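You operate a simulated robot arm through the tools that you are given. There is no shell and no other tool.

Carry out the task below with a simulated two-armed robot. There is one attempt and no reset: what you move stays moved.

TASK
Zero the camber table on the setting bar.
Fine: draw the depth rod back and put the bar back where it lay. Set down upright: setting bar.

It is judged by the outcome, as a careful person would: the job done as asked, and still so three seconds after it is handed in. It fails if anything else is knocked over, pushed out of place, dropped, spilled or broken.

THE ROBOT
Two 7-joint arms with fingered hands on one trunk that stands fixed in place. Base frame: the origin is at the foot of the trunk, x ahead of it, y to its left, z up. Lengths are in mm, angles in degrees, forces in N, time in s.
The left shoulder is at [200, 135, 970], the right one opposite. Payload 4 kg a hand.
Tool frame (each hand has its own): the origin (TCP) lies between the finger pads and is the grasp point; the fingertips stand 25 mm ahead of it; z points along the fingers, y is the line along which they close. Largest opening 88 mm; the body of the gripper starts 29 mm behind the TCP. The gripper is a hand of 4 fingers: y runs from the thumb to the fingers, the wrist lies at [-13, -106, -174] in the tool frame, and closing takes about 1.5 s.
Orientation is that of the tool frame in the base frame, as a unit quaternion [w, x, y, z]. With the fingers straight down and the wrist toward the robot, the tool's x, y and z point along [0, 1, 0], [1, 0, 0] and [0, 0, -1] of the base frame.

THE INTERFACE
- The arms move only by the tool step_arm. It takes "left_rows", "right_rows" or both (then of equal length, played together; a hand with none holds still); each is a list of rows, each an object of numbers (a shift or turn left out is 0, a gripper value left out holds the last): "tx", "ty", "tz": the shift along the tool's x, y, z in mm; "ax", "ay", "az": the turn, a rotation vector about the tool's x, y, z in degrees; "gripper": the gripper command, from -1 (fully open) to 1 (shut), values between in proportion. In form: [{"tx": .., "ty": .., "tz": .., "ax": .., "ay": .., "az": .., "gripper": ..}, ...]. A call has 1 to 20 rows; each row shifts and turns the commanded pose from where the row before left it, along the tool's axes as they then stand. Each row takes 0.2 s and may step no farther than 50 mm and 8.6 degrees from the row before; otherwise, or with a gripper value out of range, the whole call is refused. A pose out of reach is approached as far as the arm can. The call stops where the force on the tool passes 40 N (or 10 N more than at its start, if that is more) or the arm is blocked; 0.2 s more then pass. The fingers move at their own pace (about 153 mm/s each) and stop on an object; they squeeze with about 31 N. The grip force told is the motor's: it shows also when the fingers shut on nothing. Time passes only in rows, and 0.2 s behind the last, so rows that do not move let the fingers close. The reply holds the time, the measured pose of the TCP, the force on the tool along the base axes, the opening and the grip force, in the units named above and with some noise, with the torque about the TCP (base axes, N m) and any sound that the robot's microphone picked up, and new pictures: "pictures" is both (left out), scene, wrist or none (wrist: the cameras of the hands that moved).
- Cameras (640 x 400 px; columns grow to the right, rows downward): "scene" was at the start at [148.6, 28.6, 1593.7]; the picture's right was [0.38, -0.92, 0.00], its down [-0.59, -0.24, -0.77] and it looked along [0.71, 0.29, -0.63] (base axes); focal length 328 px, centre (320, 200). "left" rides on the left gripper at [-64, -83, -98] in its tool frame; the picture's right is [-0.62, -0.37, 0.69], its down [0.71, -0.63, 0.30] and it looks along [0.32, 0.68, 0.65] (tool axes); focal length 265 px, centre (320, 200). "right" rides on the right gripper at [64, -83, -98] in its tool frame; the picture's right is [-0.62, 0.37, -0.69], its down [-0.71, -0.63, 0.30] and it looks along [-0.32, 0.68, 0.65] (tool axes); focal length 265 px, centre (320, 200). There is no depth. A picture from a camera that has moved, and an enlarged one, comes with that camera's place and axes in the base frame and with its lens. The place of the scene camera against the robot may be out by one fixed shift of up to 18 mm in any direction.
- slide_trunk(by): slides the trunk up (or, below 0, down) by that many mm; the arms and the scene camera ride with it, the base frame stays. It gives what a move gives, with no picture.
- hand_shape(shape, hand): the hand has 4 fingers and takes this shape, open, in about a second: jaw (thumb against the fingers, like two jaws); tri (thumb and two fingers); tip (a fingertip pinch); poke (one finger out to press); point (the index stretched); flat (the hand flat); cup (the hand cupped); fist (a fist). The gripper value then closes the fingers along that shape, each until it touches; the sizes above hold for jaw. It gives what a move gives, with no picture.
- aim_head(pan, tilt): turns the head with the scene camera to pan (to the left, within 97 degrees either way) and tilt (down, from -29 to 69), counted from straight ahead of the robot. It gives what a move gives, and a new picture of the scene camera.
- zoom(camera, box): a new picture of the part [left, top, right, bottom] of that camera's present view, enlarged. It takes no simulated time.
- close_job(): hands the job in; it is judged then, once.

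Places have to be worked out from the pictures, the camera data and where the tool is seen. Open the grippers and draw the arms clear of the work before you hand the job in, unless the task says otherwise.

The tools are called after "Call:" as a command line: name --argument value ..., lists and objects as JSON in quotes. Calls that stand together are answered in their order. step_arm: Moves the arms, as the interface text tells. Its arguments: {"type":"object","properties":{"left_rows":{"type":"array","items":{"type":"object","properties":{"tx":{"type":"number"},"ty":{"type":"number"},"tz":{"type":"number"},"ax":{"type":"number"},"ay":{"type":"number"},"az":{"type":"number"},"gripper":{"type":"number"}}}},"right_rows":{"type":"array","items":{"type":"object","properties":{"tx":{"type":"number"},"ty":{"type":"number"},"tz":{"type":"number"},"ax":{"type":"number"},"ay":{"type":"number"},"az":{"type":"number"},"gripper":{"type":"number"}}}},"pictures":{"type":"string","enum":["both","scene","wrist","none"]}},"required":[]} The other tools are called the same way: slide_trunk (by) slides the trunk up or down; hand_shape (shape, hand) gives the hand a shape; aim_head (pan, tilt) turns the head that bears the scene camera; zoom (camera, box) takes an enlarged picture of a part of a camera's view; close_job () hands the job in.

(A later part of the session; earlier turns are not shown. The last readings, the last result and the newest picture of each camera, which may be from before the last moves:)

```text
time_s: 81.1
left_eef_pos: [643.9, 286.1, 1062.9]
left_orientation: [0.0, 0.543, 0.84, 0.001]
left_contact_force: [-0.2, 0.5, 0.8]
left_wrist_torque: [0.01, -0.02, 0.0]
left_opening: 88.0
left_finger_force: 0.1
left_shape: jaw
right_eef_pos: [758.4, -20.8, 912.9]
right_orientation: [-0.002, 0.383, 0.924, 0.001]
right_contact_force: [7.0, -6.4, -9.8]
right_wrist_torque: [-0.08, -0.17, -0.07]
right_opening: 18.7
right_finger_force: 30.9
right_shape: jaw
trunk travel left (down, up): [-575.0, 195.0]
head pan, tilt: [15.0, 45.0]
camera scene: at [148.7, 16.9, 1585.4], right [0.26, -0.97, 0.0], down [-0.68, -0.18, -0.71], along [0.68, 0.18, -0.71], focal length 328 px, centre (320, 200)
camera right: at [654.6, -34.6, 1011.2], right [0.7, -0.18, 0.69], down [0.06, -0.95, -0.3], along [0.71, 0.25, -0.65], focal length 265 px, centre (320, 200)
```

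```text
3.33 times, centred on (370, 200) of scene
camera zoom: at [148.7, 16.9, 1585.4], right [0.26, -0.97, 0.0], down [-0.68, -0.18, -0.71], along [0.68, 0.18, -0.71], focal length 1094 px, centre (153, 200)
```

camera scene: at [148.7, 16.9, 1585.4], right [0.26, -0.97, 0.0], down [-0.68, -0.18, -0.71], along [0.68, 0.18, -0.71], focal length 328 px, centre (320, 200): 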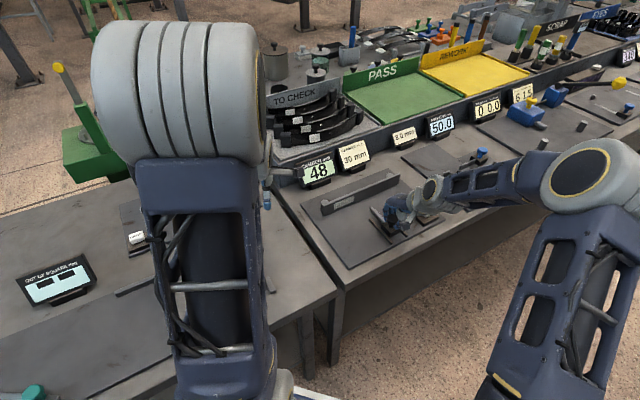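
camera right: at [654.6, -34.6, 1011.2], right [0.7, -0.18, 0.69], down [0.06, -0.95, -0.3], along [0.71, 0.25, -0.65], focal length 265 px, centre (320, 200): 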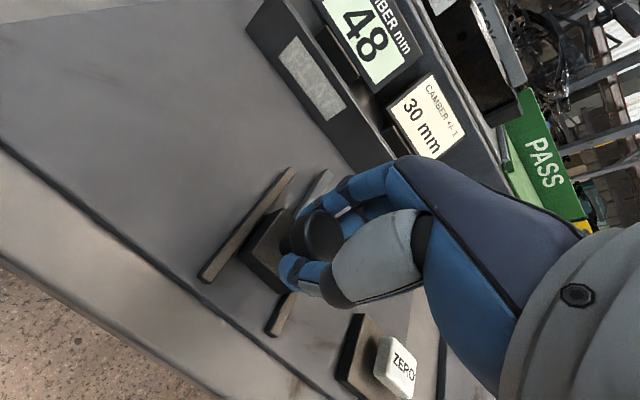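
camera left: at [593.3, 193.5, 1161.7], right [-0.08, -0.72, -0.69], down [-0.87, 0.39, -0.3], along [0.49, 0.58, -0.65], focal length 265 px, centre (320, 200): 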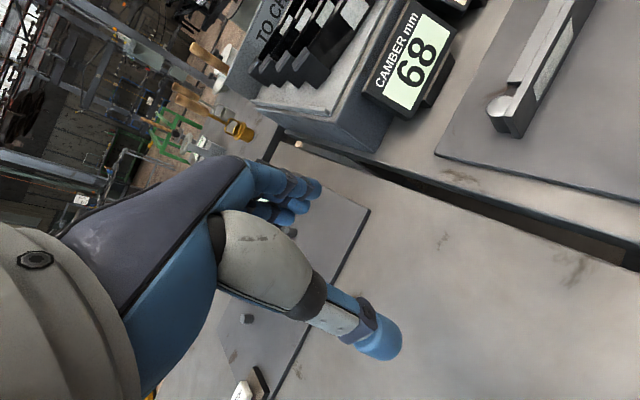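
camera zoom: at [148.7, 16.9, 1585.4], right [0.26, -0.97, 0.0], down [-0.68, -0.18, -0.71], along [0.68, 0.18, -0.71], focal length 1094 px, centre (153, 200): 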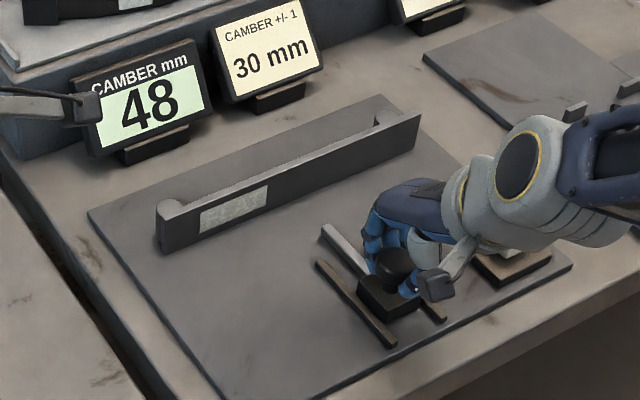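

Reading 48 and moving freely. I pull back the remaining 17 mm to where it started (65 on the new zero).

Call:
step_arm --right_rows '[{"ty": -4}, {"ty": -5}, {"ty": -4}, {"ty": -2}, {"ty": -2}, {}]' --pictures "both"

Call:
zoom --camera "scene" --box '[290, 140, 450, 260]'

```text
time_s: 82.5
left_eef_pos: [644.5, 286.9, 1062.9]
left_orientation: [0.0, 0.543, 0.84, 0.0]
left_contact_force: [-1.0, 0.2, 0.7]
left_wrist_torque: [-0.02, -0.02, -0.01]
left_opening: 87.9
left_finger_force: 0.1
left_shape: jaw
right_eef_pos: [748.4, -29.8, 912.9]
right_orientation: [0.001, 0.383, 0.924, 0.0]
right_contact_force: [5.8, -4.0, -8.0]
right_wrist_torque: [-0.05, -0.19, -0.05]
right_opening: 18.9
right_finger_force: 30.9
right_shape: jaw
trunk travel left (down, up): [-575.0, 195.0]
head pan, tilt: [15.0, 45.0]
camera scene: at [148.6, 17.1, 1585.4], right [0.26, -0.97, 0.0], down [-0.68, -0.18, -0.71], along [0.68, 0.18, -0.71], focal length 328 px, centre (320, 200)
camera right: at [643.8, -45.7, 1010.9], right [0.7, -0.18, 0.69], down [0.06, -0.95, -0.3], along [0.71, 0.25, -0.65], focal length 265 px, centre (320, 200)
```

scene: 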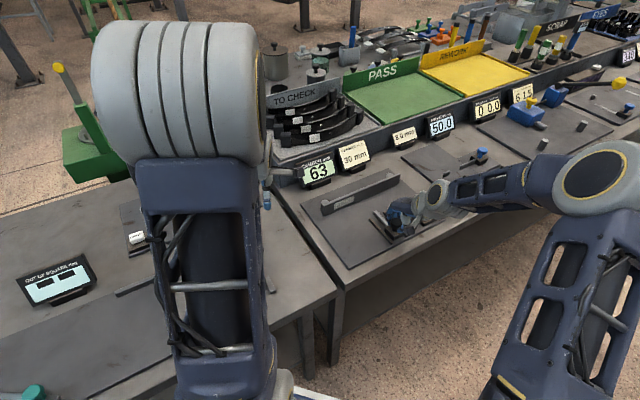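
right: 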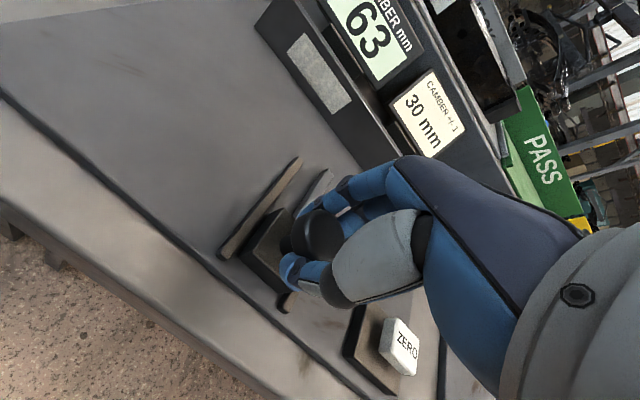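

```text
3.33 times, centred on (370, 200) of scene
camera zoom: at [148.6, 17.1, 1585.4], right [0.26, -0.97, 0.0], down [-0.68, -0.18, -0.71], along [0.68, 0.18, -0.71], focal length 1094 px, centre (153, 200)
```

zoom: 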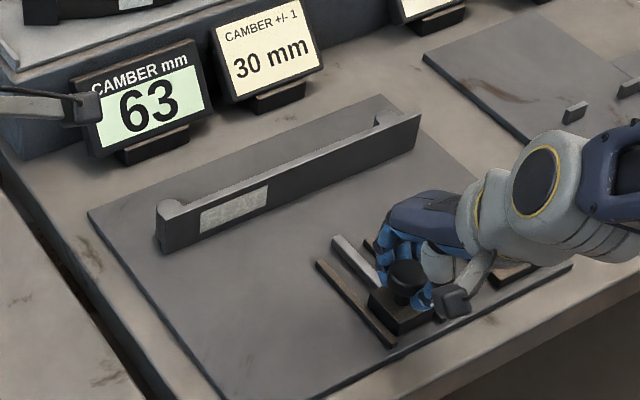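

Reading 63; 2 mm more brings it to the original place, in 1 mm steps in case of the end stop.

Call:
step_arm --right_rows '[{"ty": -1}, {"ty": -1}, {}]' --pictures "scene"

Call:
zoom --camera "scene" --box '[290, 140, 450, 260]'

```text
time_s: 83.3
left_eef_pos: [643.3, 285.7, 1062.4]
left_orientation: [-0.001, 0.543, 0.839, 0.0]
left_contact_force: [-0.4, 0.3, -0.3]
left_wrist_torque: [-0.01, 0.02, -0.01]
left_opening: 87.8
left_finger_force: 0.0
left_shape: jaw
right_eef_pos: [746.9, -31.9, 913.1]
right_orientation: [0.0, 0.382, 0.924, 0.0]
right_contact_force: [7.8, -0.6, -9.1]
right_wrist_torque: [-0.08, -0.21, -0.02]
right_opening: 19.0
right_finger_force: 31.2
right_shape: jaw
trunk travel left (down, up): [-575.0, 195.0]
head pan, tilt: [15.0, 45.0]
camera scene: at [148.7, 17.1, 1585.4], right [0.26, -0.97, 0.0], down [-0.68, -0.18, -0.71], along [0.68, 0.18, -0.71], focal length 328 px, centre (320, 200)
```

scene: 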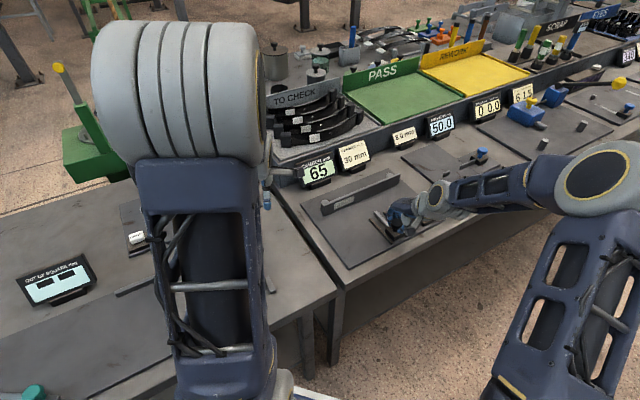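

```text
3.33 times, centred on (370, 200) of scene
camera zoom: at [148.7, 17.1, 1585.4], right [0.26, -0.97, 0.0], down [-0.68, -0.18, -0.71], along [0.68, 0.18, -0.71], focal length 1094 px, centre (153, 200)
```

zoom: 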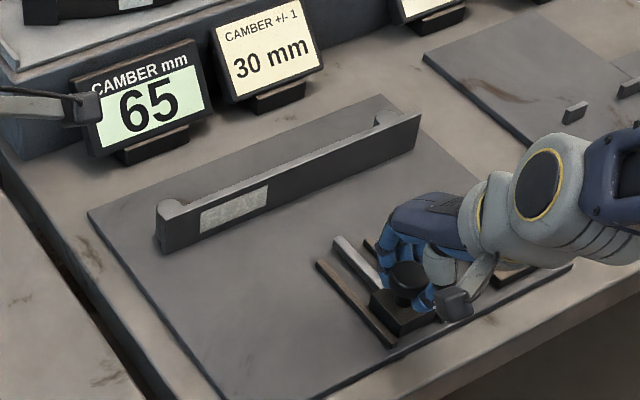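

Reading 65 — the rod is back where it was. I open the hand and lift straight off the knob.

Call:
step_arm --right_rows '[{"tz": 1}, {"gripper": 0.5}, {"gripper": 0}, {"gripper": -0.5}, {"gripper": -1}, {"gripper": -1}, {"gripper": -1}, {"gripper": -1}, {"gripper": -1}]' --pictures "wrist"

Call:
step_arm --right_rows '[{"tz": -6}, {"tz": -12}, {"tz": -18}, {"tz": -20}, {"tz": -20}, {"tz": -14}, {}]' --pictures "both"

Call:
zoom --camera "scene" --box '[290, 140, 450, 260]'

```text
time_s: 85.3
left_eef_pos: [643.4, 285.3, 1063.4]
left_orientation: [-0.001, 0.543, 0.839, 0.0]
left_contact_force: [0.1, 0.1, -0.7]
left_wrist_torque: [0.01, -0.01, 0.0]
left_opening: 87.9
left_finger_force: 0.0
left_shape: jaw
right_eef_pos: [743.8, -32.5, 912.0]
right_orientation: [0.0, 0.383, 0.924, 0.0]
right_contact_force: [-0.3, 0.7, -0.3]
right_wrist_torque: [0.01, 0.02, 0.01]
right_opening: 87.9
right_finger_force: 0.0
right_shape: jaw
trunk travel left (down, up): [-575.0, 195.0]
head pan, tilt: [15.0, 45.0]
camera right: at [641.3, -47.3, 1010.1], right [0.7, -0.18, 0.69], down [0.06, -0.95, -0.3], along [0.71, 0.25, -0.65], focal length 265 px, centre (320, 200)
```

right: 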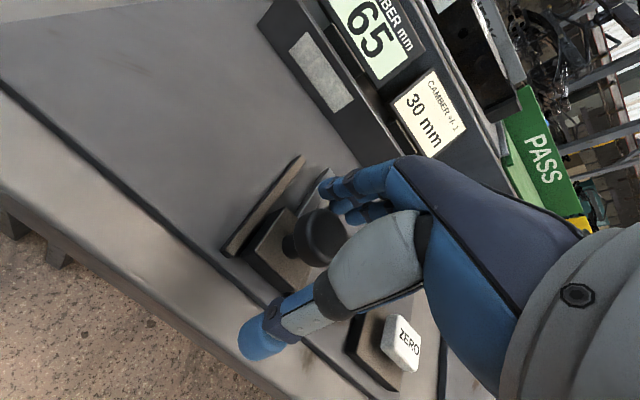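

```text
time_s: 86.9
left_eef_pos: [642.9, 285.9, 1062.1]
left_orientation: [0.0, 0.543, 0.84, 0.0]
left_contact_force: [-0.3, -0.3, 0.1]
left_wrist_torque: [-0.07, 0.0, -0.03]
left_opening: 87.8
left_finger_force: 0.0
left_shape: jaw
right_eef_pos: [746.5, -32.4, 1003.5]
right_orientation: [-0.001, 0.383, 0.924, -0.001]
right_contact_force: [-0.1, 0.4, -0.3]
right_wrist_torque: [-0.01, 0.01, 0.0]
right_opening: 87.6
right_finger_force: 0.1
right_shape: jaw
trunk travel left (down, up): [-575.0, 195.0]
head pan, tilt: [15.0, 45.0]
camera scene: at [148.2, 17.2, 1585.5], right [0.26, -0.97, 0.0], down [-0.68, -0.18, -0.71], along [0.68, 0.18, -0.71], focal length 328 px, centre (320, 200)
camera right: at [641.5, -47.8, 1100.7], right [0.7, -0.18, 0.69], down [0.06, -0.95, -0.3], along [0.71, 0.25, -0.65], focal length 265 px, centre (320, 200)
```

scene: 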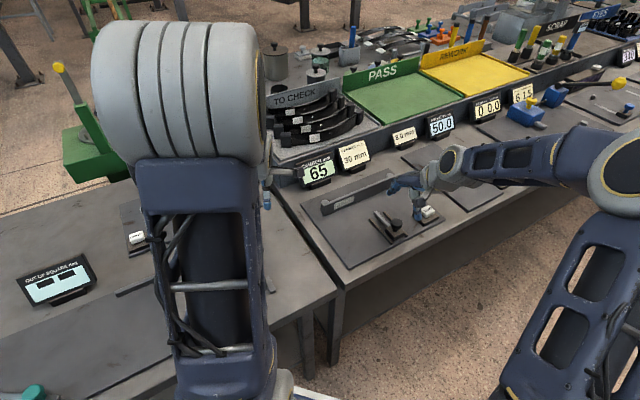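
right: 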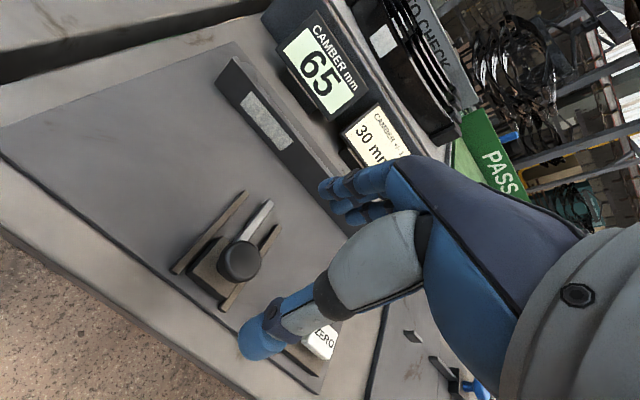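

```text
3.33 times, centred on (370, 200) of scene
camera zoom: at [148.2, 17.2, 1585.5], right [0.26, -0.97, 0.0], down [-0.68, -0.18, -0.71], along [0.68, 0.18, -0.71], focal length 1094 px, centre (153, 200)
```

zoom: 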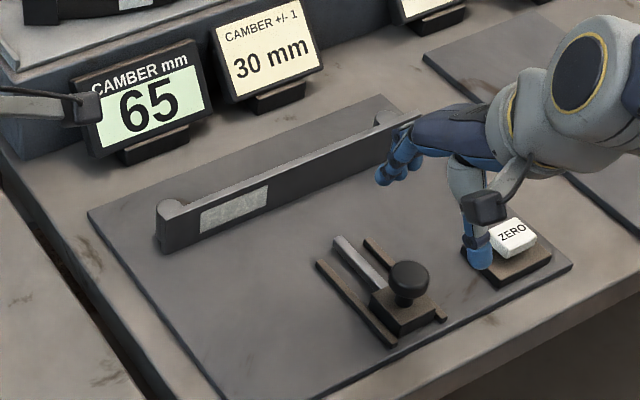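

The rod is drawn back (65) and the knob is clear. I withdraw the right arm to its waiting place.

Call:
step_arm --right_rows '[{"tz": -20, "ty": -8}, {"tz": -15, "ty": -20}, {"tz": -15, "ty": -22}, {"tz": -15, "ty": -22}, {"tz": -15, "ty": -22}, {"tz": -15, "ty": -22}, {"tz": -15, "ty": -22}, {"tz": -10, "ty": -22}, {"ty": -22}, {"ty": -22}, {"ty": -6}, {}]' --pictures "none"

Call:
step_arm --left_rows '[{"tx": -12.6, "ty": 5.3}, {"tx": -25, "ty": 11}, {"tx": -25, "ty": 11}, {"tx": -25, "ty": 11}, {"tx": -25, "ty": 11}, {"tx": -25, "ty": 11}, {"tx": -25, "ty": 11}, {"tx": -25, "ty": 11}, {"tx": -25, "ty": 11}, {"tx": -25, "ty": 11}, {"tx": -25, "ty": 11}, {"tx": -15, "ty": 6}, {"tz": 15}, {"tz": 15}, {"tz": 15}, {}]' --pictures "both"

Call:
zoom --camera "left" --box '[290, 90, 530, 400]'

```text
time_s: 89.5
left_eef_pos: [643.2, 286.8, 1063.8]
left_orientation: [-0.001, 0.543, 0.84, -0.001]
left_contact_force: [0.9, 0.4, 0.1]
left_wrist_torque: [0.0, 0.03, -0.05]
left_opening: 88.0
left_finger_force: 0.0
left_shape: jaw
right_eef_pos: [597.4, -182.1, 1122.2]
right_orientation: [0.0, 0.383, 0.924, 0.0]
right_contact_force: [0.7, 0.4, -0.3]
right_wrist_torque: [-0.01, -0.02, -0.01]
right_opening: 88.1
right_finger_force: 0.1
right_shape: jaw
trunk travel left (down, up): [-575.0, 195.0]
head pan, tilt: [15.0, 45.0]
```

```text
time_s: 92.9
left_eef_pos: [868.9, 83.5, 1019.7]
left_orientation: [0.0, 0.543, 0.84, 0.0]
left_contact_force: [0.2, -0.5, 0.0]
left_wrist_torque: [0.02, 0.01, -0.01]
left_opening: 88.2
left_finger_force: 0.0
left_shape: jaw
right_eef_pos: [596.7, -181.1, 1121.1]
right_orientation: [0.0, 0.383, 0.924, 0.0]
right_contact_force: [0.0, 0.5, -0.2]
right_wrist_torque: [-0.03, 0.01, 0.01]
right_opening: 88.2
right_finger_force: 0.1
right_shape: jaw
trunk travel left (down, up): [-575.0, 195.0]
head pan, tilt: [15.0, 45.0]
camera scene: at [148.2, 17.1, 1585.5], right [0.26, -0.97, 0.0], down [-0.68, -0.18, -0.71], along [0.68, 0.18, -0.71], focal length 328 px, centre (320, 200)
camera left: at [818.1, -8.2, 1117.4], right [-0.08, -0.72, -0.69], down [-0.87, 0.39, -0.3], along [0.49, 0.58, -0.65], focal length 265 px, centre (320, 200)
```

scene: 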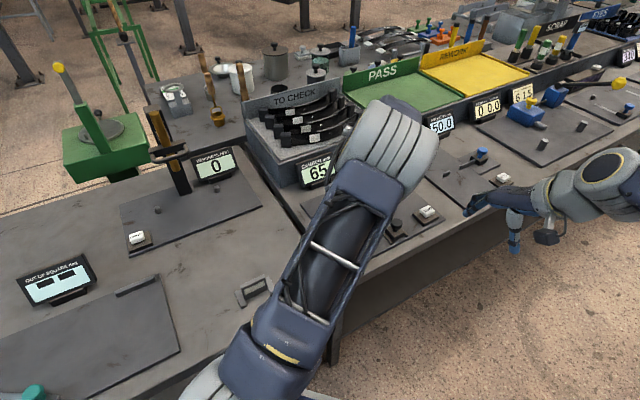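
left: 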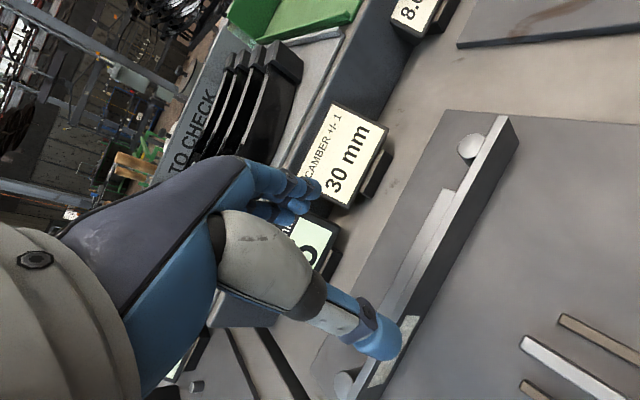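

```text
1.29 times, centred on (410, 245) of left
camera zoom: at [818.1, -8.2, 1117.4], right [-0.08, -0.72, -0.69], down [-0.87, 0.39, -0.3], along [0.49, 0.58, -0.65], focal length 342 px, centre (204, 142)
```

zoom: 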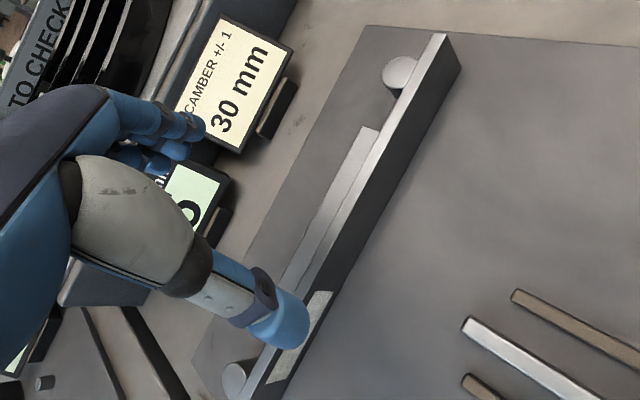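

The left hand is above the bar. Measured corners put the bar mid-plane near x+y≈949; I trim the hand position by about 3 mm and descend to the earlier grip height in stages.

Call:
step_arm --left_rows '[{"tx": 1.9, "ty": -2.8, "tz": 12}, {"tz": 18}, {"tz": 18}, {"tz": 18}, {"tz": 14}, {"tz": 8}, {}]' --pictures "wrist"

Call:
zoom --camera "left" --box '[240, 60, 500, 400]'

```text
time_s: 94.5
left_eef_pos: [865.1, 85.7, 929.4]
left_orientation: [0.001, 0.543, 0.84, -0.001]
left_contact_force: [-0.7, 0.0, -0.4]
left_wrist_torque: [-0.01, 0.0, 0.0]
left_opening: 87.8
left_finger_force: 0.0
left_shape: jaw
right_eef_pos: [596.4, -181.4, 1122.1]
right_orientation: [0.0, 0.383, 0.924, 0.001]
right_contact_force: [0.3, 0.2, 0.5]
right_wrist_torque: [0.0, 0.03, -0.03]
right_opening: 87.7
right_finger_force: 0.1
right_shape: jaw
trunk travel left (down, up): [-575.0, 195.0]
head pan, tilt: [15.0, 45.0]
camera left: at [814.5, -7.1, 1029.2], right [-0.08, -0.72, -0.69], down [-0.87, 0.39, -0.3], along [0.49, 0.58, -0.65], focal length 265 px, centre (320, 200)
```

left: 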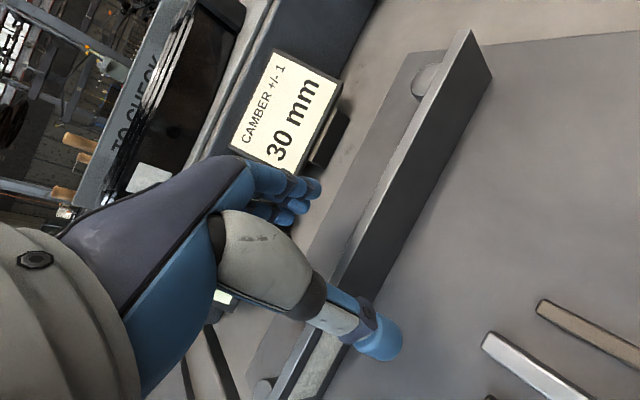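

```text
1.18 times, centred on (370, 230) of left
camera zoom: at [814.5, -7.1, 1029.2], right [-0.08, -0.72, -0.69], down [-0.87, 0.39, -0.3], along [0.49, 0.58, -0.65], focal length 312 px, centre (261, 165)
```

zoom: 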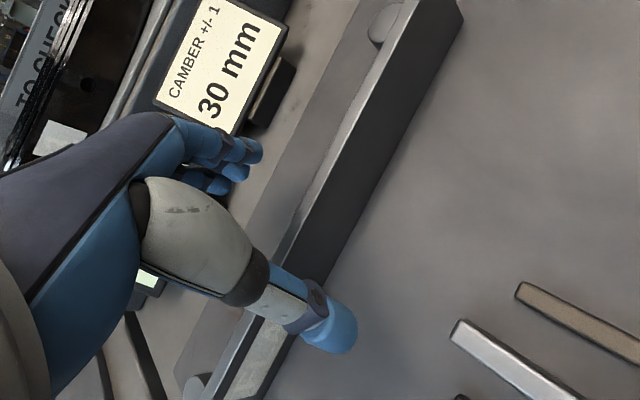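

Fingers and thumb clear both sides of the bar. I descend the last 35 mm and close.

Call:
step_arm --left_rows '[{"tz": 10}, {"tz": 10}, {"tz": 9}, {"tz": 6}, {}]' --pictures "wrist"

Call:
step_arm --left_rows '[{"gripper": 0}, {"gripper": 0.5}, {"gripper": 1}, {"gripper": 1}, {"gripper": 1}, {"gripper": 1}, {"gripper": 1}, {"gripper": 1}, {"gripper": 1}]' --pictures "wrist"

```text
time_s: 95.7
left_eef_pos: [865.7, 85.8, 895.8]
left_orientation: [0.0, 0.543, 0.84, 0.0]
left_contact_force: [0.1, -0.8, 0.0]
left_wrist_torque: [-0.02, -0.02, -0.02]
left_opening: 87.9
left_finger_force: 0.0
left_shape: jaw
right_eef_pos: [595.8, -180.7, 1122.3]
right_orientation: [0.0, 0.383, 0.924, 0.001]
right_contact_force: [0.4, 0.2, 0.0]
right_wrist_torque: [-0.01, 0.02, 0.01]
right_opening: 88.0
right_finger_force: 0.0
right_shape: jaw
trunk travel left (down, up): [-575.0, 195.0]
head pan, tilt: [15.0, 45.0]
camera left: at [815.2, -7.3, 994.6], right [-0.08, -0.72, -0.69], down [-0.87, 0.39, -0.3], along [0.49, 0.58, -0.65], focal length 265 px, centre (320, 200)
```

left: 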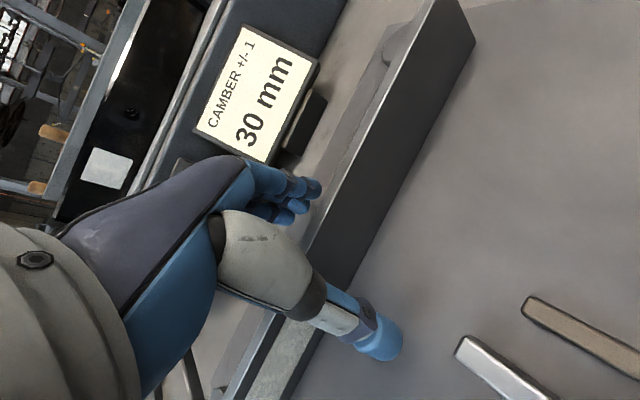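

```text
time_s: 97.7
left_eef_pos: [865.3, 84.9, 896.1]
left_orientation: [0.0, 0.543, 0.84, 0.0]
left_contact_force: [-3.4, 0.0, 0.5]
left_wrist_torque: [0.04, 0.03, 0.06]
left_opening: 2.7
left_finger_force: 31.3
left_shape: jaw
right_eef_pos: [598.2, -181.7, 1121.4]
right_orientation: [-0.001, 0.382, 0.924, -0.001]
right_contact_force: [0.4, 0.0, -0.7]
right_wrist_torque: [0.03, -0.04, -0.02]
right_opening: 87.9
right_finger_force: 0.0
right_shape: jaw
trunk travel left (down, up): [-575.0, 195.0]
head pan, tilt: [15.0, 45.0]
camera left: at [815.1, -7.3, 994.5], right [-0.08, -0.72, -0.69], down [-0.87, 0.39, -0.3], along [0.49, 0.58, -0.65], focal length 265 px, centre (320, 200)
```

left: 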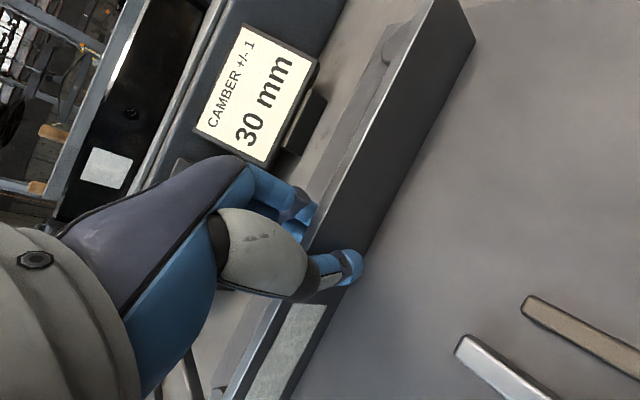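

The bar is gripped. I draw it ~8 mm off the pegs first, then lift slowly and check how it hangs.

Call:
step_arm --left_rows '[{"tx": -0.7, "ty": -1.9, "tz": -0.5}, {"tx": -1.06, "ty": -2.8, "tz": -0.5}, {"tx": -1.06, "ty": -2.8, "tz": -1}, {"tz": -4}, {"tz": -5}, {"tz": -6}, {}]' --pictures "wrist"

Call:
zoom --camera "right" --box '[200, 40, 360, 180]'

```text
time_s: 99.3
left_eef_pos: [858.4, 78.5, 910.8]
left_orientation: [-0.001, 0.543, 0.84, -0.001]
left_contact_force: [0.2, -0.2, -8.1]
left_wrist_torque: [-0.02, 0.05, -0.03]
left_opening: 2.6
left_finger_force: 31.1
left_shape: jaw
right_eef_pos: [596.6, -180.9, 1122.1]
right_orientation: [0.0, 0.383, 0.924, 0.001]
right_contact_force: [0.7, -0.3, -0.7]
right_wrist_torque: [-0.05, -0.02, 0.0]
right_opening: 87.9
right_finger_force: 0.1
right_shape: jaw
trunk travel left (down, up): [-575.0, 195.0]
head pan, tilt: [15.0, 45.0]
camera left: at [808.8, -13.7, 1010.1], right [-0.08, -0.72, -0.69], down [-0.87, 0.39, -0.3], along [0.49, 0.58, -0.65], focal length 265 px, centre (320, 200)
```

left: 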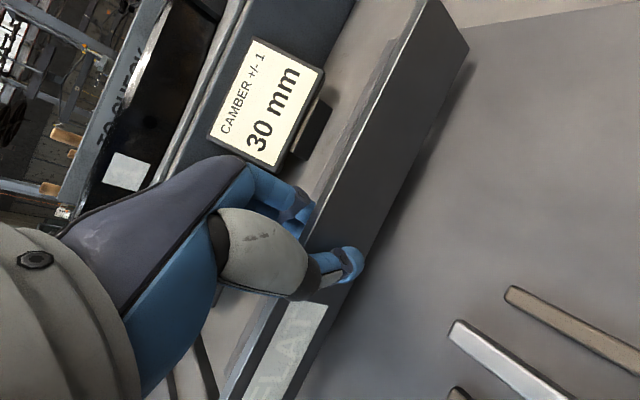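

```text
2.86 times, centred on (280, 110) of right
camera zoom: at [492.8, -196.3, 1220.0], right [0.7, -0.18, 0.69], down [0.06, -0.95, -0.3], along [0.71, 0.25, -0.65], focal length 758 px, centre (434, 457)
```

zoom: 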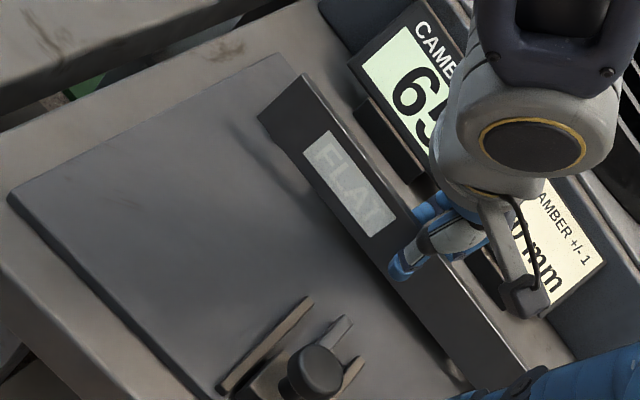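

It hangs level with almost no yaw. I lift it clear of the peg tops.

Call:
step_arm --left_rows '[{"tz": -6}, {"tz": -8}, {"tz": -8}, {"tz": -8}, {"tz": -8}, {"tz": -8}, {"tz": -8}, {"tz": -6}, {}]' --pictures "both"

Call:
zoom --camera "left" --box '[200, 0, 520, 400]'

```text
time_s: 101.3
left_eef_pos: [859.1, 77.4, 972.9]
left_orientation: [0.0, 0.543, 0.84, -0.001]
left_contact_force: [0.7, -0.3, -7.7]
left_wrist_torque: [-0.04, 0.05, -0.02]
left_opening: 2.4
left_finger_force: 31.5
left_shape: jaw
right_eef_pos: [597.4, -181.6, 1121.3]
right_orientation: [0.0, 0.382, 0.924, 0.0]
right_contact_force: [-0.4, 0.5, -0.6]
right_wrist_torque: [0.01, 0.01, 0.01]
right_opening: 88.3
right_finger_force: 0.2
right_shape: jaw
trunk travel left (down, up): [-575.0, 195.0]
head pan, tilt: [15.0, 45.0]
camera scene: at [148.5, 17.2, 1585.4], right [0.26, -0.97, 0.0], down [-0.68, -0.18, -0.71], along [0.68, 0.18, -0.71], focal length 328 px, centre (320, 200)
camera left: at [809.2, -14.5, 1071.1], right [-0.08, -0.72, -0.69], down [-0.87, 0.39, -0.3], along [0.49, 0.58, -0.65], focal length 265 px, centre (320, 200)
```

scene: 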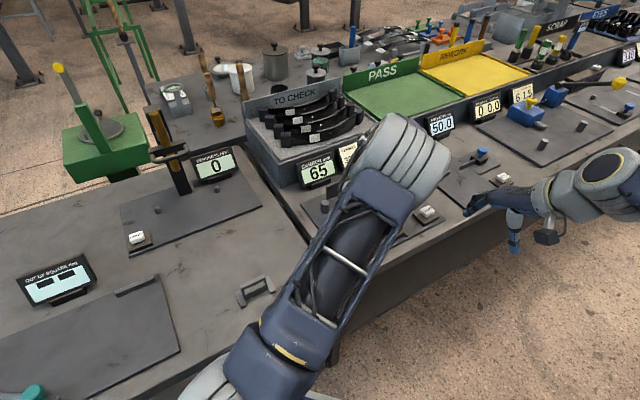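
left: 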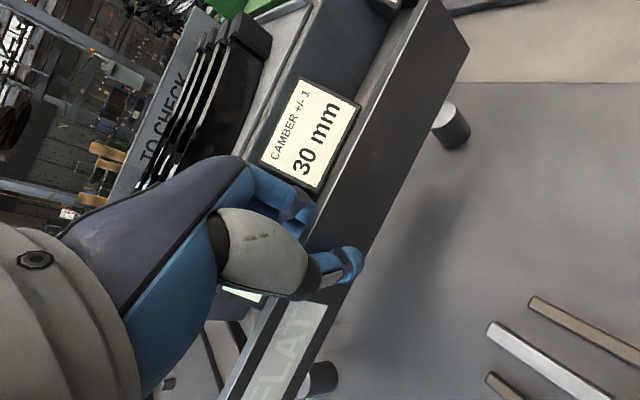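

```text
1.00 times, centred on (360, 200) of left (not enlarged: the box is as wide or as high as the picture)
camera zoom: at [809.2, -14.5, 1071.1], right [-0.08, -0.72, -0.69], down [-0.87, 0.39, -0.3], along [0.49, 0.58, -0.65], focal length 265 px, centre (280, 200)
```

zoom: 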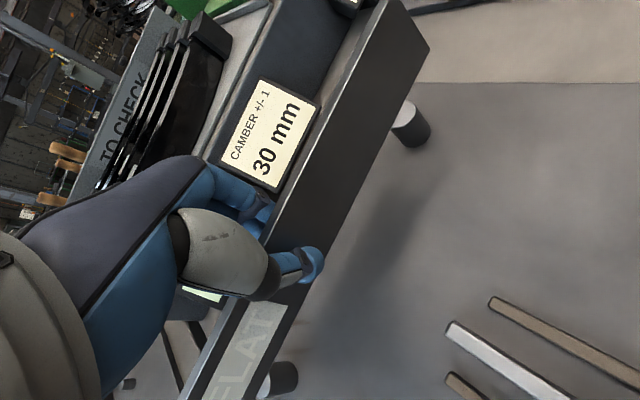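

The bar's corner lies (97,-100) mm from the TCP with ~1.5° yaw, which I correct. To bring that corner back to its original (664,252), the TCP must go to about (570,355); I carry it back, halfway first.

Call:
step_arm --left_rows '[{"az": 1.5, "tz": -4}, {"tz": -6}, {"tx": 6, "ty": -2.6}, {"tx": 12, "ty": -5.2}, {"tx": 18, "ty": -7.8}, {"tx": 18, "ty": -7.8}, {"tx": 18, "ty": -7.8}, {"tx": 18, "ty": -7.8}, {"tx": 18, "ty": -7.8}, {"tx": 18, "ty": -7.8}, {"tx": 18, "ty": -7.8}, {"tx": 18, "ty": -7.8}, {"tx": 18, "ty": -7.8}, {"tx": 12, "ty": -5.2}, {"tx": 6, "ty": -2.6}, {}]' --pictures "both"

```text
time_s: 104.7
left_eef_pos: [702.6, 229.3, 982.3]
left_orientation: [0.0, 0.554, 0.832, 0.0]
left_contact_force: [0.2, -0.3, -7.8]
left_wrist_torque: [0.0, 0.03, 0.03]
left_opening: 2.4
left_finger_force: 31.0
left_shape: jaw
right_eef_pos: [596.8, -182.6, 1121.0]
right_orientation: [-0.001, 0.382, 0.924, 0.0]
right_contact_force: [0.1, -0.5, -0.5]
right_wrist_torque: [-0.02, 0.0, 0.0]
right_opening: 87.7
right_finger_force: 0.1
right_shape: jaw
trunk travel left (down, up): [-575.0, 195.0]
head pan, tilt: [15.0, 45.0]
camera scene: at [148.4, 17.2, 1585.4], right [0.26, -0.97, 0.0], down [-0.68, -0.18, -0.71], along [0.68, 0.18, -0.71], focal length 328 px, centre (320, 200)
camera left: at [650.2, 137.3, 1081.1], right [-0.1, -0.71, -0.69], down [-0.86, 0.42, -0.3], along [0.51, 0.56, -0.65], focal length 265 px, centre (320, 200)
```

scene: 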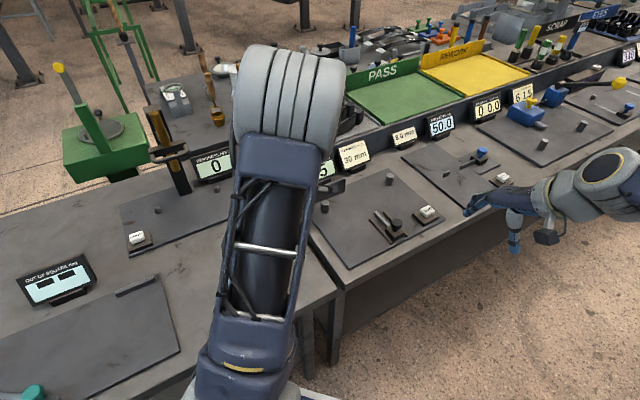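
left: 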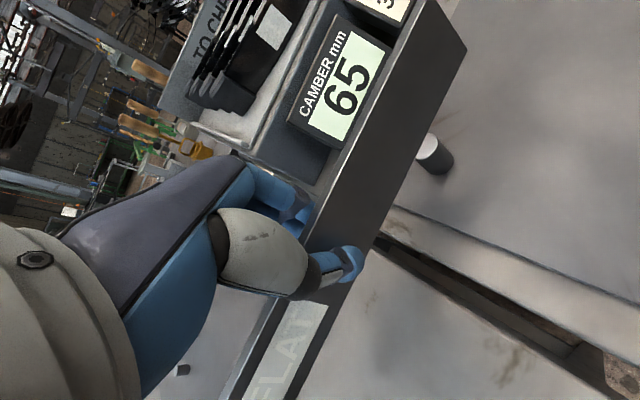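

Steady. I carry it the rest of the way to above its original place.

Call:
step_arm --left_rows '[{"tx": 6, "ty": -2.7}, {"tx": 12, "ty": -5.3}, {"tx": 18, "ty": -7.9}, {"tx": 18, "ty": -7.9}, {"tx": 18, "ty": -8}, {"tx": 18, "ty": -8}, {"tx": 18, "ty": -8}, {"tx": 18, "ty": -8}, {"tx": 18, "ty": -8}, {"tx": 15, "ty": -6.6}, {"tx": 8.2, "ty": -3.5}, {}, {}]' --pictures "both"

Call:
zoom --camera "left" --box '[200, 0, 520, 400]'

Call:
zoom --camera "scene" --box '[180, 180, 340, 300]'

```text
time_s: 107.5
left_eef_pos: [569.3, 356.3, 981.3]
left_orientation: [0.0, 0.554, 0.832, 0.0]
left_contact_force: [0.1, 0.5, -7.4]
left_wrist_torque: [0.02, 0.05, -0.02]
left_opening: 2.3
left_finger_force: 30.7
left_shape: jaw
right_eef_pos: [596.6, -181.2, 1121.3]
right_orientation: [0.0, 0.383, 0.924, 0.001]
right_contact_force: [-0.5, 0.8, 0.2]
right_wrist_torque: [0.02, -0.01, 0.01]
right_opening: 88.1
right_finger_force: 0.0
right_shape: jaw
trunk travel left (down, up): [-575.0, 195.0]
head pan, tilt: [15.0, 45.0]
camera scene: at [148.4, 17.3, 1585.4], right [0.26, -0.97, 0.0], down [-0.68, -0.18, -0.71], along [0.68, 0.18, -0.71], focal length 328 px, centre (320, 200)
camera left: at [517.8, 264.2, 1080.6], right [-0.1, -0.71, -0.69], down [-0.86, 0.42, -0.3], along [0.51, 0.56, -0.65], focal length 265 px, centre (320, 200)
```

scene: 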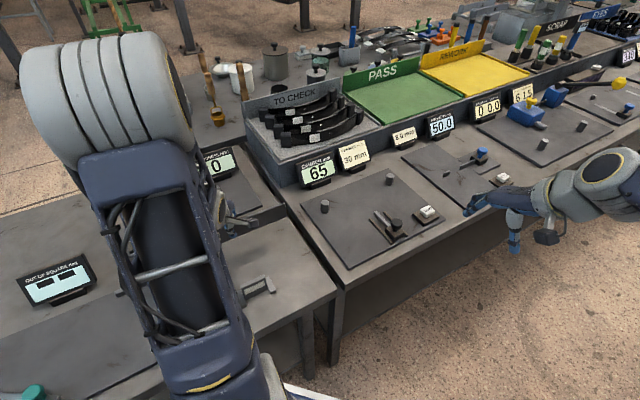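
left: 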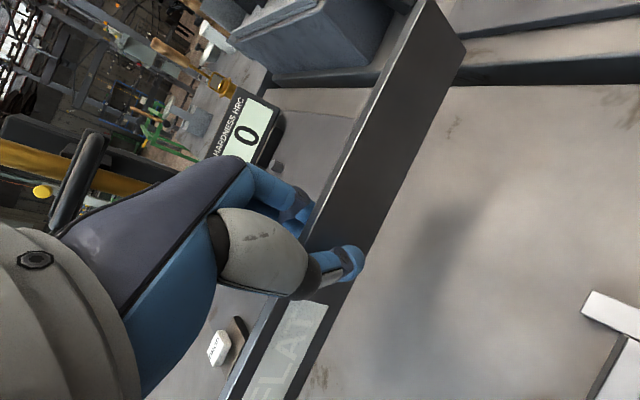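

```text
1.00 times, centred on (360, 200) of left (not enlarged: the box is as wide or as high as the picture)
camera zoom: at [517.8, 264.2, 1080.6], right [-0.1, -0.71, -0.69], down [-0.86, 0.42, -0.3], along [0.51, 0.56, -0.65], focal length 265 px, centre (280, 200)
```

zoom: 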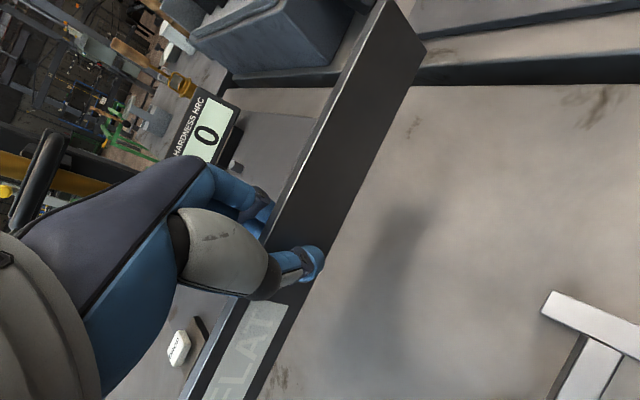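

```text
3.33 times, centred on (260, 240) of scene
camera zoom: at [148.4, 17.3, 1585.4], right [0.26, -0.97, 0.0], down [-0.68, -0.18, -0.71], along [0.68, 0.18, -0.71], focal length 1094 px, centre (520, 67)
```

zoom: 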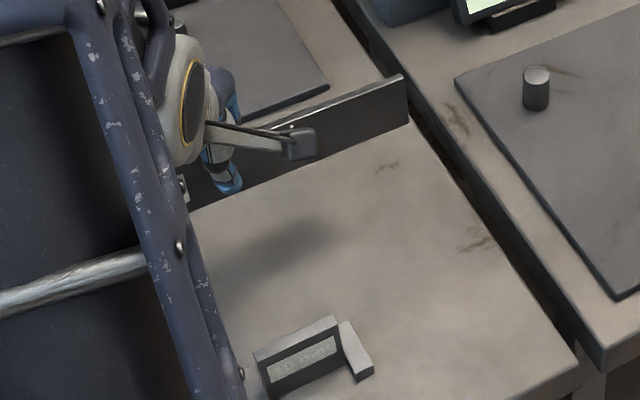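

Bar orientation is back to −45.6°. I lower it to ~20 mm above the table and re-measure its corner against the original (664,252).

Call:
step_arm --left_rows '[{"tz": 8}, {"tz": 12}, {"tz": 12}, {"tz": 12}, {"tz": 12}, {"tz": 12}, {"tz": 8}, {}]' --pictures "both"

Call:
zoom --camera "left" --box '[380, 0, 500, 80]'

Call:
zoom --camera "left" --box '[200, 300, 360, 400]'

Call:
zoom --camera "scene" --box '[180, 180, 340, 300]'

```text
time_s: 109.3
left_eef_pos: [571.3, 355.6, 905.0]
left_orientation: [0.0, 0.554, 0.832, 0.0]
left_contact_force: [-0.4, 0.0, -8.1]
left_wrist_torque: [0.01, 0.04, 0.01]
left_opening: 2.4
left_finger_force: 31.3
left_shape: jaw
right_eef_pos: [596.7, -181.5, 1121.7]
right_orientation: [0.0, 0.383, 0.924, 0.0]
right_contact_force: [0.8, -0.5, 0.7]
right_wrist_torque: [-0.04, -0.03, -0.02]
right_opening: 87.8
right_finger_force: 0.1
right_shape: jaw
trunk travel left (down, up): [-575.0, 195.0]
head pan, tilt: [15.0, 45.0]
camera scene: at [148.3, 17.3, 1585.4], right [0.26, -0.97, 0.0], down [-0.68, -0.18, -0.71], along [0.68, 0.18, -0.71], focal length 328 px, centre (320, 200)
camera left: at [518.5, 263.9, 1004.6], right [-0.1, -0.71, -0.69], down [-0.86, 0.42, -0.3], along [0.5, 0.56, -0.65], focal length 265 px, centre (320, 200)
```

scene: 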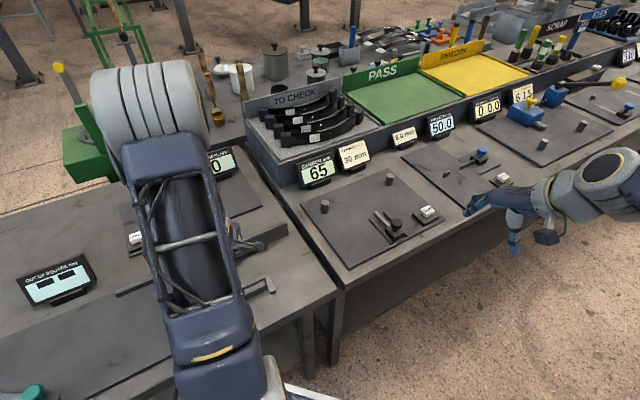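
left: 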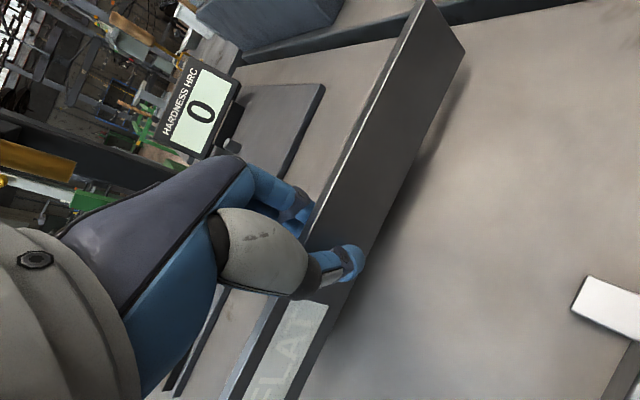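

```text
5.00 times, centred on (440, 40) of left
camera zoom: at [518.5, 263.9, 1004.6], right [-0.1, -0.71, -0.69], down [-0.86, 0.42, -0.3], along [0.5, 0.56, -0.65], focal length 1327 px, centre (-280, 1000)
```

zoom: 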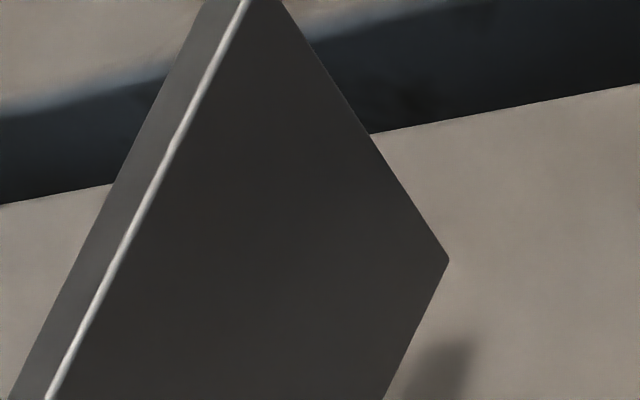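

```text
4.00 times, centred on (280, 350) of left
camera zoom: at [518.5, 263.9, 1004.6], right [-0.1, -0.71, -0.69], down [-0.86, 0.42, -0.3], along [0.5, 0.56, -0.65], focal length 1062 px, centre (480, -400)
```

zoom: 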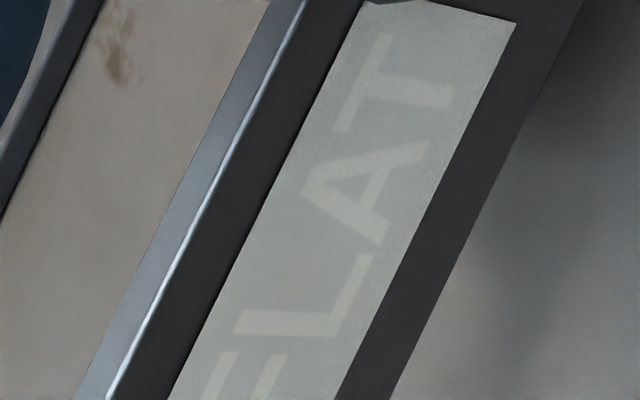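

```text
3.33 times, centred on (260, 240) of scene
camera zoom: at [148.3, 17.3, 1585.4], right [0.26, -0.97, 0.0], down [-0.68, -0.18, -0.71], along [0.68, 0.18, -0.71], focal length 1094 px, centre (520, 67)
```

zoom: 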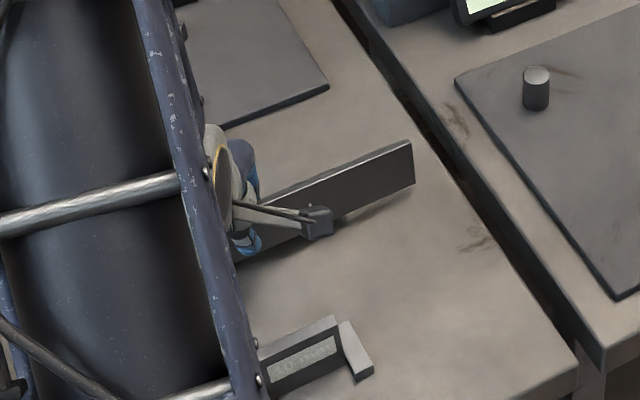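

The measured corner is (666.6,253.7): about 3 mm too far back and 0.6° off. I correct that and lower gently until the weight comes off.

Call:
step_arm --left_rows '[{"tx": -0.6, "ty": -3, "az": 0.6}, {"tz": 6}, {"tz": 5}, {"tz": 4}, {}]' --pictures "none"

Call:
step_arm --left_rows '[{"tz": 1.5}, {"tz": 1.5}, {}]' --pictures "none"

```text
time_s: 110.5
left_eef_pos: [567.9, 353.6, 891.8]
left_orientation: [0.001, 0.559, 0.829, 0.0]
left_contact_force: [-0.3, -0.3, -8.2]
left_wrist_torque: [-0.01, -0.01, -0.02]
left_opening: 2.2
left_finger_force: 30.7
left_shape: jaw
right_eef_pos: [597.2, -181.6, 1120.9]
right_orientation: [0.0, 0.383, 0.924, -0.001]
right_contact_force: [1.2, -0.4, -0.3]
right_wrist_torque: [-0.01, -0.03, 0.03]
right_opening: 87.7
right_finger_force: 0.0
right_shape: jaw
trunk travel left (down, up): [-575.0, 195.0]
head pan, tilt: [15.0, 45.0]
```

```text
time_s: 111.3
left_eef_pos: [568.1, 352.3, 890.3]
left_orientation: [0.0, 0.558, 0.83, 0.001]
left_contact_force: [0.5, -0.9, -6.1]
left_wrist_torque: [-0.02, -0.01, -0.02]
left_opening: 2.4
left_finger_force: 30.8
left_shape: jaw
right_eef_pos: [596.7, -180.5, 1121.7]
right_orientation: [0.0, 0.383, 0.924, 0.0]
right_contact_force: [0.9, -0.2, -0.2]
right_wrist_torque: [0.01, -0.03, -0.01]
right_opening: 88.0
right_finger_force: 0.0
right_shape: jaw
trunk travel left (down, up): [-575.0, 195.0]
head pan, tilt: [15.0, 45.0]
```

Contact is just starting (−6 N now). A little lower until the weight is fully carried by the table.

Call:
step_arm --left_rows '[{"tz": 1}, {}]' --pictures "none"

Call:
step_arm --left_rows '[{"tz": 0.7}, {}]' --pictures "both"

Call:
zoom --camera "left" --box '[380, 0, 500, 80]'

Call:
zoom --camera "scene" --box '[180, 190, 320, 310]'

```text
time_s: 111.9
left_eef_pos: [567.4, 351.1, 887.6]
left_orientation: [0.0, 0.558, 0.83, 0.0]
left_contact_force: [-0.1, -1.0, -4.5]
left_wrist_torque: [-0.01, -0.07, 0.01]
left_opening: 2.4
left_finger_force: 30.8
left_shape: jaw
right_eef_pos: [597.9, -180.6, 1121.3]
right_orientation: [0.0, 0.382, 0.924, -0.001]
right_contact_force: [-0.8, 0.2, 0.2]
right_wrist_torque: [0.0, 0.01, 0.0]
right_opening: 88.0
right_finger_force: 0.0
right_shape: jaw
trunk travel left (down, up): [-575.0, 195.0]
head pan, tilt: [15.0, 45.0]
```

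```text
time_s: 112.5
left_eef_pos: [566.7, 352.4, 887.5]
left_orientation: [0.0, 0.559, 0.829, 0.0]
left_contact_force: [0.9, -1.2, -6.0]
left_wrist_torque: [0.03, -0.08, -0.03]
left_opening: 2.4
left_finger_force: 31.4
left_shape: jaw
right_eef_pos: [597.3, -180.8, 1121.1]
right_orientation: [0.001, 0.383, 0.924, 0.001]
right_contact_force: [0.1, 0.4, -0.6]
right_wrist_torque: [0.01, 0.02, -0.04]
right_opening: 88.0
right_finger_force: 0.1
right_shape: jaw
trunk travel left (down, up): [-575.0, 195.0]
head pan, tilt: [15.0, 45.0]
camera scene: at [148.3, 17.2, 1585.4], right [0.26, -0.97, 0.0], down [-0.68, -0.18, -0.71], along [0.68, 0.18, -0.71], focal length 328 px, centre (320, 200)
camera left: at [514.3, 261.8, 986.1], right [-0.11, -0.71, -0.69], down [-0.85, 0.42, -0.3], along [0.51, 0.56, -0.65], focal length 265 px, centre (320, 200)
```

scene: 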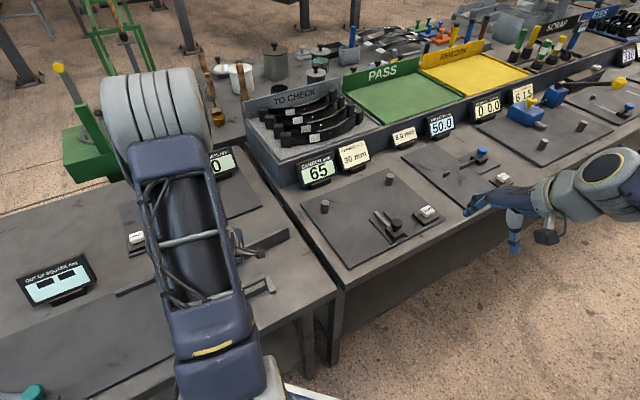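
left: 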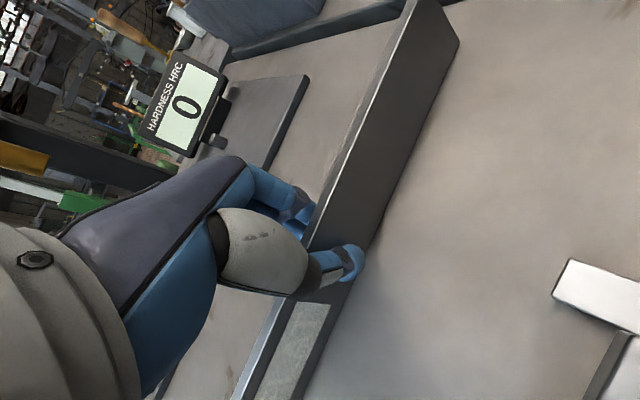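

```text
5.00 times, centred on (440, 40) of left
camera zoom: at [514.3, 261.8, 986.1], right [-0.11, -0.71, -0.69], down [-0.85, 0.42, -0.3], along [0.51, 0.56, -0.65], focal length 1327 px, centre (-280, 1000)
```

zoom: 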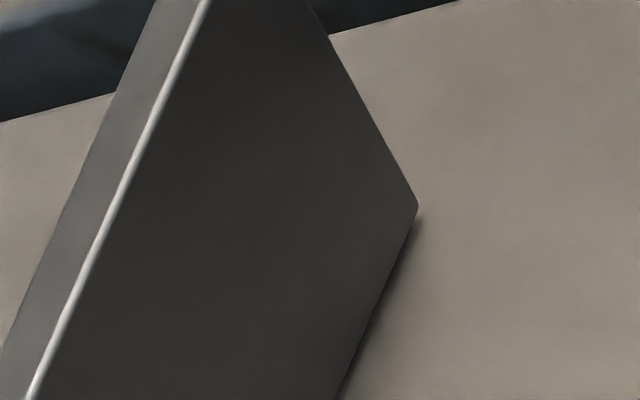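

```text
3.33 times, centred on (250, 250) of scene
camera zoom: at [148.3, 17.2, 1585.4], right [0.26, -0.97, 0.0], down [-0.68, -0.18, -0.71], along [0.68, 0.18, -0.71], focal length 1094 px, centre (553, 33)
```

zoom: 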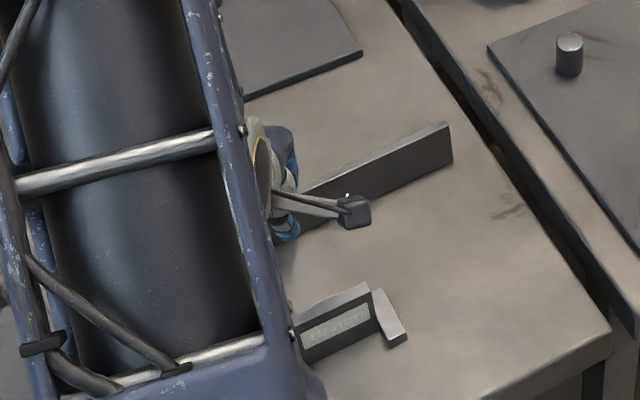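

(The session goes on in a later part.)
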